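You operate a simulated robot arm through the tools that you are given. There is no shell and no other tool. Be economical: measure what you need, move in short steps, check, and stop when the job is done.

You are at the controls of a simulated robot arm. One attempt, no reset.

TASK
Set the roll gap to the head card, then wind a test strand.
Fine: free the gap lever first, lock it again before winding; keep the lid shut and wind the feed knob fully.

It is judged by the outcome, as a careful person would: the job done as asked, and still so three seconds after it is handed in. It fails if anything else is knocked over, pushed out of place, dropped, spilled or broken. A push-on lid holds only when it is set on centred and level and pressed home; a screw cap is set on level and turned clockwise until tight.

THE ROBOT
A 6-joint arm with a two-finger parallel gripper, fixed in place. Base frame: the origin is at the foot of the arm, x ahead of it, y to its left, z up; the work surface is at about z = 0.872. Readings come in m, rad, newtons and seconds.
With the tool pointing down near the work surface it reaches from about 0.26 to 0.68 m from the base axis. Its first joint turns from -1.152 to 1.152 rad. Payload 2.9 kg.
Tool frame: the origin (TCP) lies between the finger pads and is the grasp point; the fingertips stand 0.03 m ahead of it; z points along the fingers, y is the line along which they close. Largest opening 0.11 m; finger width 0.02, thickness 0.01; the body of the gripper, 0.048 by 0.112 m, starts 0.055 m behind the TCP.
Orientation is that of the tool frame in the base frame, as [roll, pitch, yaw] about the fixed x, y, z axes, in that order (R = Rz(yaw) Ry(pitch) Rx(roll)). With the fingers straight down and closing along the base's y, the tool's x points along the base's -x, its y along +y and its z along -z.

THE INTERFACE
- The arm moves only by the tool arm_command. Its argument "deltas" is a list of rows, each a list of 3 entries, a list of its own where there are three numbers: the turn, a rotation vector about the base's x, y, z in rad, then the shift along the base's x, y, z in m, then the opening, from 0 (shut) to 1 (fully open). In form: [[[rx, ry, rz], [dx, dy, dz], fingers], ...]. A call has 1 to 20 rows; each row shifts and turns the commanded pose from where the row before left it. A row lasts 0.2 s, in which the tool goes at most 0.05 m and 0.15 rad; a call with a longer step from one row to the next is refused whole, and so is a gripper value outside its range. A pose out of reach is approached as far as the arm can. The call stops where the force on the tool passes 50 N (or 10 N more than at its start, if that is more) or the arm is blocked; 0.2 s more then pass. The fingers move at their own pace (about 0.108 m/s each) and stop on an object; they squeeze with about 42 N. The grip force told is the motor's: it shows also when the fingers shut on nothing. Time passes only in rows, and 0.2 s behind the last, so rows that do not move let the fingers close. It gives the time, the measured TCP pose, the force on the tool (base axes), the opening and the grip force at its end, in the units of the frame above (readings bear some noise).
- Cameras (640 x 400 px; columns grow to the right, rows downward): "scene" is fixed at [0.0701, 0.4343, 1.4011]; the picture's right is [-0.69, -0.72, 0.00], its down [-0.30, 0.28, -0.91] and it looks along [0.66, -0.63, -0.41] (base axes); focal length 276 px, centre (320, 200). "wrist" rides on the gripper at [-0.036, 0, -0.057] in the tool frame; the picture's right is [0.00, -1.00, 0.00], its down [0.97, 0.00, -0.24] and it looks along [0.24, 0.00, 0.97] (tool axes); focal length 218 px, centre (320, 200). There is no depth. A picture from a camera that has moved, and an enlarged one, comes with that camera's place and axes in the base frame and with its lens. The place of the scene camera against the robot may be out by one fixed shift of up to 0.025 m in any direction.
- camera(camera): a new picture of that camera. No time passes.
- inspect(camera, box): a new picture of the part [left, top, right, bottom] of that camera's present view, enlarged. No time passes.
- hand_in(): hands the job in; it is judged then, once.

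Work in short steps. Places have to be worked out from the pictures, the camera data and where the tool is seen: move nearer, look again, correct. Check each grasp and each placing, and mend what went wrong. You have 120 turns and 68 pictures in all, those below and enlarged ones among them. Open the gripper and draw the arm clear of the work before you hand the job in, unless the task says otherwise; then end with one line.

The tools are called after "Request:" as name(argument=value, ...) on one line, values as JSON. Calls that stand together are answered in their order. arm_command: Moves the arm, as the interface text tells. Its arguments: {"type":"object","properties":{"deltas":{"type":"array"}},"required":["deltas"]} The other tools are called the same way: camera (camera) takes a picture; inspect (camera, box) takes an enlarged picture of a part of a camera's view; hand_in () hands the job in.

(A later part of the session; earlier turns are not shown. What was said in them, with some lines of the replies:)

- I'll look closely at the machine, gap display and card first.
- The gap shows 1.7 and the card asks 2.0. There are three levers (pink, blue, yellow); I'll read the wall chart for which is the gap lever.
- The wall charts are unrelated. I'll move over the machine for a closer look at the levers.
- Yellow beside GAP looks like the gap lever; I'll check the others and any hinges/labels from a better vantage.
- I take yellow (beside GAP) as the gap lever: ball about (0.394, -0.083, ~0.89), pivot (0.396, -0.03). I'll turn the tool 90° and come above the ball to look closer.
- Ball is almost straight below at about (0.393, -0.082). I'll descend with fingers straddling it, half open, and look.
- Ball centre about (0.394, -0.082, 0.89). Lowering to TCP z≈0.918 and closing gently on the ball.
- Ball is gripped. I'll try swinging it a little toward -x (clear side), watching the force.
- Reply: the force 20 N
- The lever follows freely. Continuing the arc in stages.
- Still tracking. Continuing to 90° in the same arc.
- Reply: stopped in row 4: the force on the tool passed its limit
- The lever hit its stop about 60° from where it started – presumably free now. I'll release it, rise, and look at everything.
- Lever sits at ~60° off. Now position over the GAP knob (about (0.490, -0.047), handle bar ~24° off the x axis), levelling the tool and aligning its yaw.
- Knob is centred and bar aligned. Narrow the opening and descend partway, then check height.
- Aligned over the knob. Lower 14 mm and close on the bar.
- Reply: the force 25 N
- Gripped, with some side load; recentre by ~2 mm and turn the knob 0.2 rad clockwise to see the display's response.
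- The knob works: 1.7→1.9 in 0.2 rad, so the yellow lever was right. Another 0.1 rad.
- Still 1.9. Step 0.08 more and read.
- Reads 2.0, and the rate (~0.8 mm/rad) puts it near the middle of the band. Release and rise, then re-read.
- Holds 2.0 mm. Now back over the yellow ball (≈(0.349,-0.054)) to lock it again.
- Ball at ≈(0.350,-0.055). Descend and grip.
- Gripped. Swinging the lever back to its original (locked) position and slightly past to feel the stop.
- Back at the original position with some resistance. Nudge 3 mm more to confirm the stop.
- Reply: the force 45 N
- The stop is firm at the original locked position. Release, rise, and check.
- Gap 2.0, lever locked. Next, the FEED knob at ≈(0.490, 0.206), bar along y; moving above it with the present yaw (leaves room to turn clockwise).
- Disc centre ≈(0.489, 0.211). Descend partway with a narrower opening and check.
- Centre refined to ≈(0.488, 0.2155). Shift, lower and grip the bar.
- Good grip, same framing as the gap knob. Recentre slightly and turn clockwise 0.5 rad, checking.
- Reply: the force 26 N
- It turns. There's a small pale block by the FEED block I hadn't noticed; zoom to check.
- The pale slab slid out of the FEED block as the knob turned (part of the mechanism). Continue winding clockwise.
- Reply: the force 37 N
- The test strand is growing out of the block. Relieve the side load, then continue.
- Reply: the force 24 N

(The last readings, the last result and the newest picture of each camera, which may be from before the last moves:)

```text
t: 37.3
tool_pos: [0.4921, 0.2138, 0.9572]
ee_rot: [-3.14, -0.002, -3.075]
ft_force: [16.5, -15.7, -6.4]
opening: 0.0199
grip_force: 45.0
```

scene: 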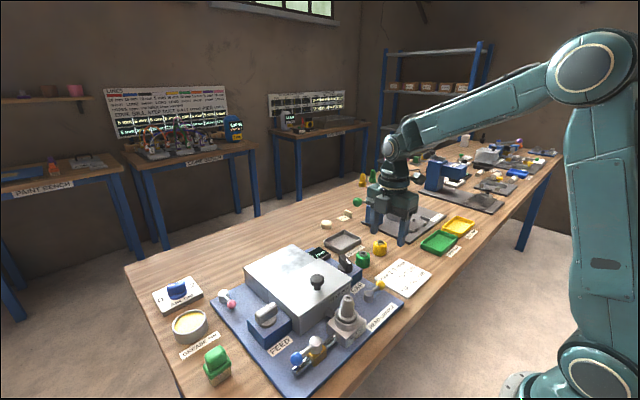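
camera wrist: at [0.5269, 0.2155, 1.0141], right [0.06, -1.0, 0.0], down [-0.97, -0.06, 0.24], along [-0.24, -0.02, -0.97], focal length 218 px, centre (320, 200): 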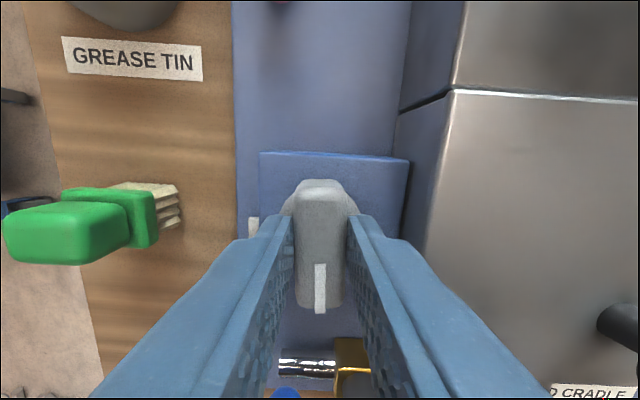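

Load dropped; ease a bit more and continue turning.

Request:
arm_command(deltas=[[[0, 0, 0], [0.0015, -0.0015, 0], 0.05], [[0, 0, -0.1], [0, 0, 0], 0.05], [[0, 0, -0.1], [0, 0, 0], 0.05], [[0, 0, -0.1], [0, 0, 0], 0.05], [[0, 0, -0.1], [0, 0, 0], 0.05], [[0, 0, -0.1], [0, 0, 0], 0.05], [[0, 0, -0.1], [0, 0, 0], 0.05], [[0, 0, -0.1], [0, 0, 0], 0.05], [[0, 0, -0.1], [0, 0, 0], 0.05], [[0, 0, -0.1], [0, 0, 0], 0.05], [[0, 0, -0.1], [0, 0, 0], 0.05], [[0, 0, 0], [0, 0, 0], 0.05]])

Request:
camera(camera="wrist")

Request:
inspect(camera="scene", box=[190, 270, 382, 390])

```text
t: 39.9
tool_pos: [0.4911, 0.2099, 0.9566]
ee_rot: [-3.135, -0.004, 2.209]
ft_force: [-15.3, -29.5, 6.7]
opening: 0.02
grip_force: 44.8
```

```text
25 pictures are left
camera wrist: at [0.5121, 0.1822, 1.0139], right [-0.8, -0.6, 0.01], down [-0.58, 0.78, 0.24], along [-0.15, 0.19, -0.97], focal length 218 px, centre (320, 200)
```

wrist: 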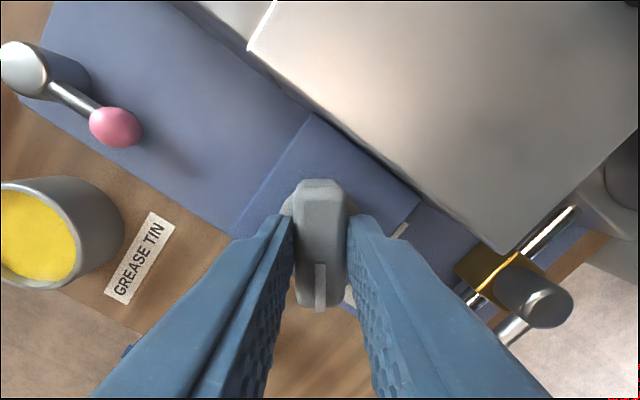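

```text
3.33 times, centred on (286, 330) of scene
camera zoom: at [0.0696, 0.4334, 1.4014], right [-0.69, -0.72, 0.0], down [-0.3, 0.28, -0.91], along [0.66, -0.63, -0.41], focal length 921 px, centre (433, -233)
```

zoom: 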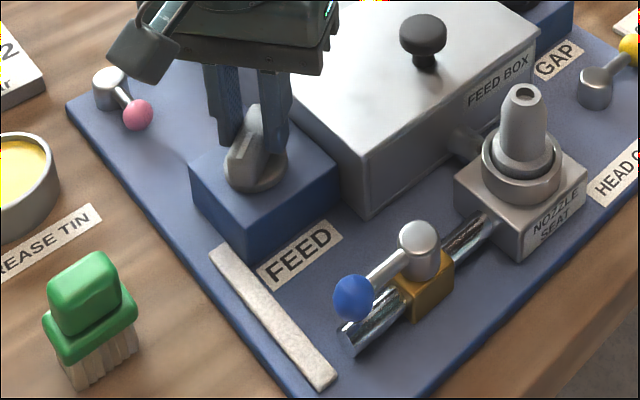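

Strand still extending; relieve the load and continue.

Request:
arm_command(deltas=[[[0, 0, 0], [-0.001, -0.0035, 0], 0.05], [[0, 0, -0.1], [0, 0, 0], 0.05], [[0, 0, -0.1], [0, 0, 0], 0.05], [[0, 0, -0.1], [0, 0, 0], 0.05], [[0, 0, -0.1], [0, 0, 0], 0.05], [[0, 0, -0.1], [0, 0, 0], 0.05], [[0, 0, -0.1], [0, 0, 0], 0.05], [[0, 0, -0.1], [0, 0, 0], 0.05], [[0, 0, -0.1], [0, 0, 0], 0.05], [[0, 0, 0], [0, 0, 0], 0.05]])

Request:
inspect(camera="scene", box=[190, 270, 382, 390])

```text
t: 42.1
tool_pos: [0.4899, 0.2101, 0.9568]
ee_rot: [-3.134, 0.0, 1.417]
ft_force: [-31.9, 13.9, 0.6]
opening: 0.0197
grip_force: 45.5
```

```text
3.33 times, centred on (286, 330) of scene
camera zoom: at [0.0693, 0.4346, 1.401], right [-0.69, -0.72, 0.0], down [-0.3, 0.28, -0.91], along [0.66, -0.63, -0.41], focal length 921 px, centre (433, -233)
```

zoom: 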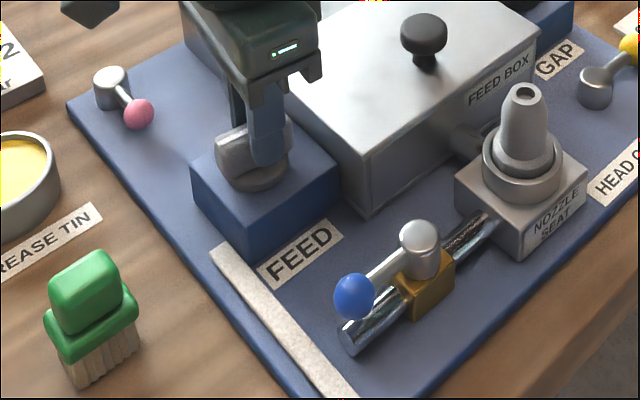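

Still growing, now past the board's front edge. Relieve and continue until the stop.

Request:
arm_command(deltas=[[[0, 0, 0], [-0.003, 0.001, 0], 0.05], [[0, 0, -0.1], [0, 0, 0], 0.05], [[0, 0, -0.1], [0, 0, 0], 0.05], [[0, 0, -0.1], [0, 0, 0], 0.05], [[0, 0, -0.1], [0, 0, 0], 0.05], [[0, 0, -0.1], [0, 0, 0], 0.05], [[0, 0, -0.1], [0, 0, 0], 0.05], [[0, 0, 0], [0, 0, 0], 0.05]])

Request:
camera(camera="scene")

Request:
camera(camera="wrist")

```text
t: 43.9
tool_pos: [0.4891, 0.2097, 0.9569]
ee_rot: [-3.141, 0.001, 0.816]
ft_force: [-17.8, -4.5, 0.3]
opening: 0.0289
grip_force: 45.1
```

```text
22 pictures are left
```

scene: 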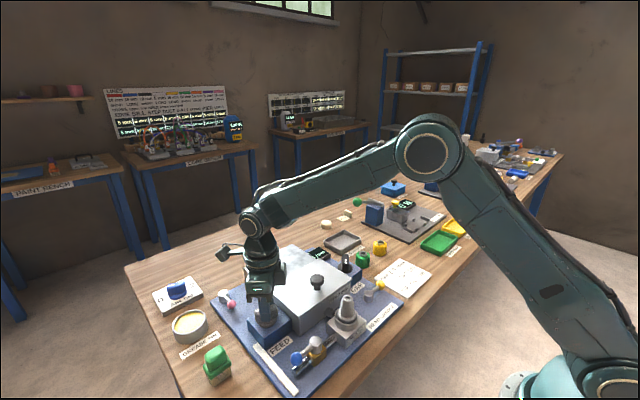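

```text
21 pictures are left
camera wrist: at [0.4628, 0.1839, 1.0144], right [-0.73, 0.69, 0.0], down [0.67, 0.71, 0.24], along [0.16, 0.17, -0.97], focal length 218 px, centre (320, 200)
```

wrist: 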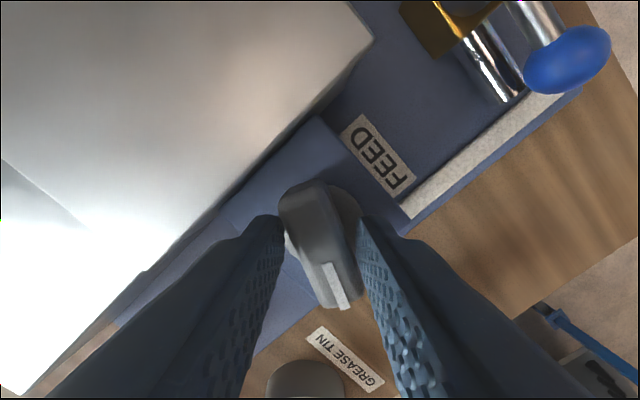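

The knob stopped and the bar slipped in the fingers ~20° – likely the end stop. Open, realign, regrip and press clockwise to confirm.

Request:
arm_command(deltas=[[[0, 0, 0], [0, 0, 0], 0.4], [[0, 0, 0], [0, 0, 0], 0.4], [[0, 0, 0], [0.002, 0, 0.03], 0.4], [[0, 0, 0.12], [0, 0, 0], 0.4], [[0, 0, 0.12], [0, 0, 0], 0.4], [[0, 0, 0.12], [0, 0, 0], 0.4], [[0, 0, 0], [0, 0, 0], 0.4]])

Request:
camera(camera="wrist")

```text
t: 45.5
tool_pos: [0.4908, 0.2104, 0.9872]
ee_rot: [-3.141, -0.002, 1.175]
ft_force: [0.0, 0.2, 0.4]
opening: 0.0441
grip_force: 0.0
```

```text
20 pictures are left
camera wrist: at [0.476, 0.177, 1.044], right [-0.92, 0.39, 0.0], down [0.37, 0.9, 0.24], along [0.09, 0.22, -0.97], focal length 218 px, centre (320, 200)
```

wrist: 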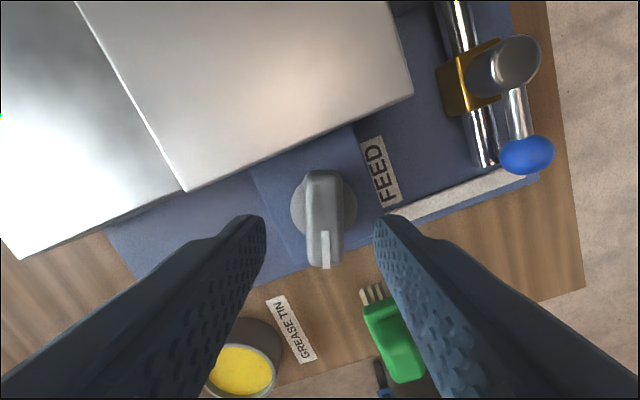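

Bar nearly aligned; disc at ≈(0.489,0.209). Lower, regrip, press clockwise a little.

Request:
arm_command(deltas=[[[0, 0, 0.03], [-0.001, -0.001, -0.015], 0.4], [[0, 0, 0], [0, 0, -0.015], 0.4], [[0, 0, 0], [0, 0, 0], 0.05], [[0, 0, 0], [0, 0, 0], 0.05], [[0, 0, 0], [0, 0, 0], 0.05], [[0, 0, -0.05], [0, 0, 0], 0.05], [[0, 0, -0.05], [0, 0, 0], 0.05], [[0, 0, 0], [0, 0, 0], 0.05]])

Request:
camera(camera="wrist")

```text
t: 47.3
tool_pos: [0.4887, 0.2096, 0.9577]
ee_rot: [-3.138, 0.002, 1.105]
ft_force: [-25.5, 1.8, 4.9]
opening: 0.0215
grip_force: 45.5
```

```text
19 pictures are left
camera wrist: at [0.4714, 0.1773, 1.0144], right [-0.89, 0.45, 0.0], down [0.44, 0.87, 0.24], along [0.1, 0.21, -0.97], focal length 218 px, centre (320, 200)
```

wrist: 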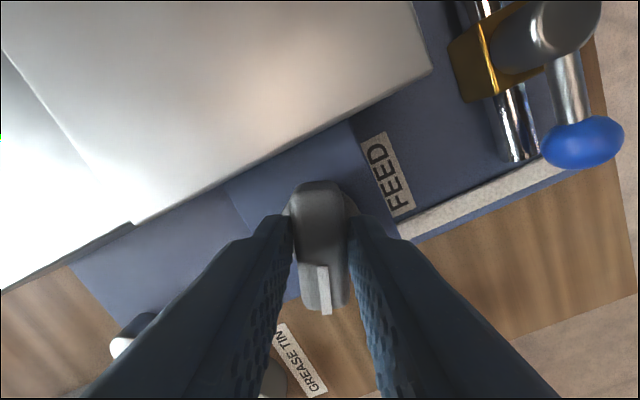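

The bar doesn't follow any further: firm end stop, fully wound. Release, rise clear and check all.

Request:
arm_command(deltas=[[[0, 0, 0.05], [0, 0, 0], 0.05], [[0, 0, 0], [0, 0, 0], 0.4], [[0, 0, 0], [0, 0, 0], 0.4], [[0, 0, 0], [0, 0, 0.04], 0.4], [[0, 0, 0], [0, 0, 0.05], 0.4], [[0, 0, 0], [0, 0, 0.05], 0.4], [[0, 0, 0], [0, -0.04, 0.05], 0.8], [[0, 0, 0], [-0.03, -0.04, 0.04], 1], [[0, 0, 0], [-0.03, -0.04, 0.03], 1], [[0, 0, 0], [-0.03, 0, 0], 1], [[0, 0, 0], [-0.03, 0, 0], 1], [[0, 0, 0], [0, 0, 0], 1]])

Request:
camera(camera="wrist")

Request:
inspect(camera="scene", box=[200, 220, 440, 390])

```text
refused: row 7 steps farther than a row can; nothing moved
```

```text
18 pictures are left
camera wrist: at [0.4714, 0.1773, 1.0144], right [-0.89, 0.45, 0.0], down [0.44, 0.87, 0.24], along [0.1, 0.21, -0.97], focal length 218 px, centre (320, 200)
```

wrist: 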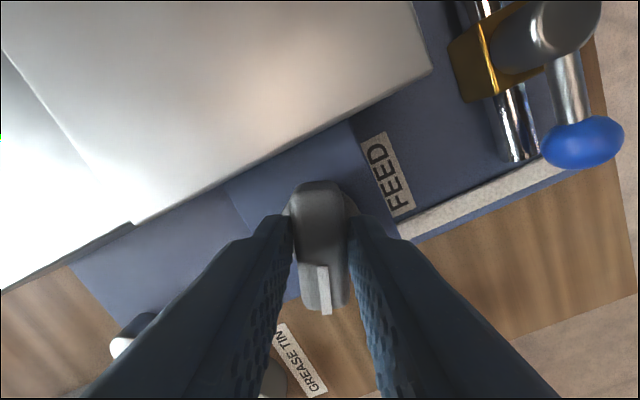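

```text
2.35 times, centred on (320, 305) of scene
camera zoom: at [0.0694, 0.4343, 1.4011], right [-0.69, -0.72, 0.0], down [-0.3, 0.28, -0.91], along [0.66, -0.63, -0.41], focal length 650 px, centre (320, -47)
```

zoom: 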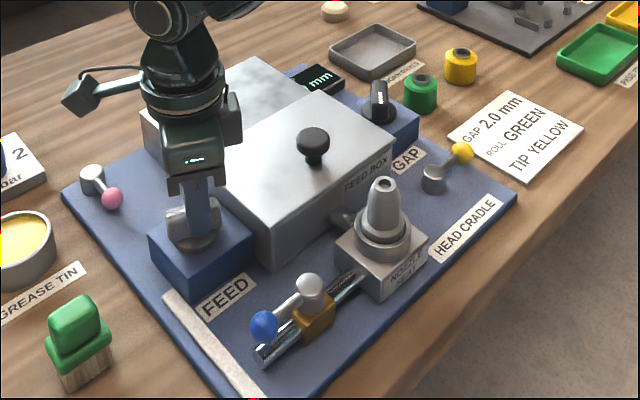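

The call was refused for too long a step; I repeat it with shorter rows (no twisting back while gripped).

Request:
arm_command(deltas=[[[0, 0, 0], [0, 0, 0], 0.4], [[0, 0, 0], [0, 0, 0], 0.4], [[0, 0, 0], [0, 0, 0.04], 0.4], [[0, 0, 0], [0, 0, 0.045], 0.4], [[0, 0, 0], [0, 0, 0.045], 0.4], [[0, 0, 0], [0, -0.03, 0.03], 0.8], [[0, 0, 0], [-0.025, -0.025, 0.02], 1], [[0, 0, 0], [-0.025, -0.025, 0.02], 1], [[0, 0, 0], [-0.03, 0, 0], 1], [[0, 0, 0], [-0.03, 0, 0], 1], [[0, 0, 0], [0, 0, 0], 1]])

Request:
camera(camera="wrist")

Request:
inspect(camera="scene", box=[200, 220, 440, 390])

```text
t: 49.7
tool_pos: [0.3794, 0.1296, 1.1574]
ee_rot: [3.142, -0.001, 1.103]
ft_force: [0.5, -0.1, 0.8]
opening: 0.11
grip_force: 0.0
```

```text
16 pictures are left
camera wrist: at [0.3622, 0.0976, 1.214], right [-0.89, 0.45, 0.0], down [0.44, 0.87, 0.24], along [0.11, 0.22, -0.97], focal length 218 px, centre (320, 200)
```

wrist: 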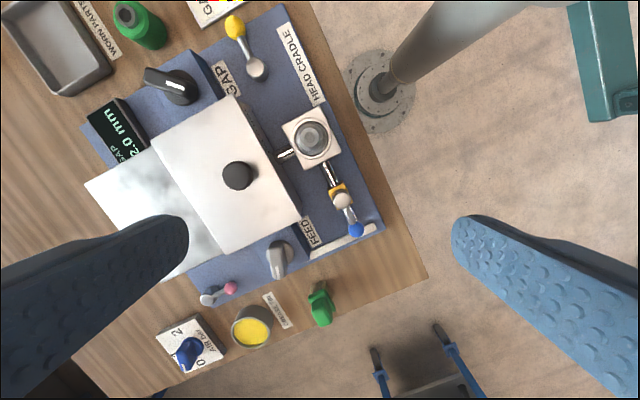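

```text
2.35 times, centred on (320, 305) of scene
camera zoom: at [0.0701, 0.4342, 1.4011], right [-0.69, -0.72, 0.0], down [-0.3, 0.28, -0.91], along [0.66, -0.63, -0.41], focal length 650 px, centre (320, -47)
```

zoom: 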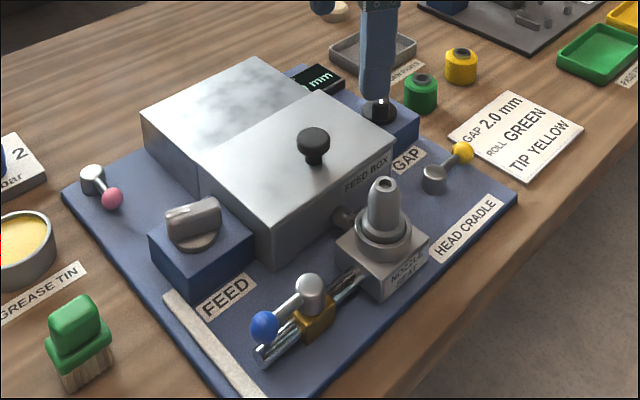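

The gap reads 2.0 mm, the lever is locked, the lid is shut, the strand is fully wound, and nothing else has been disturbed. The arm is clear with the gripper open, so I hand in.

Request:
hand_in()

```text
The job is handed in.
```

I set the gap to 2.0 mm as the card asks, with the yellow gap lever freed first and locked again before winding. The lid stayed shut, and I wound the feed knob clockwise to its end stop to run the test strand.
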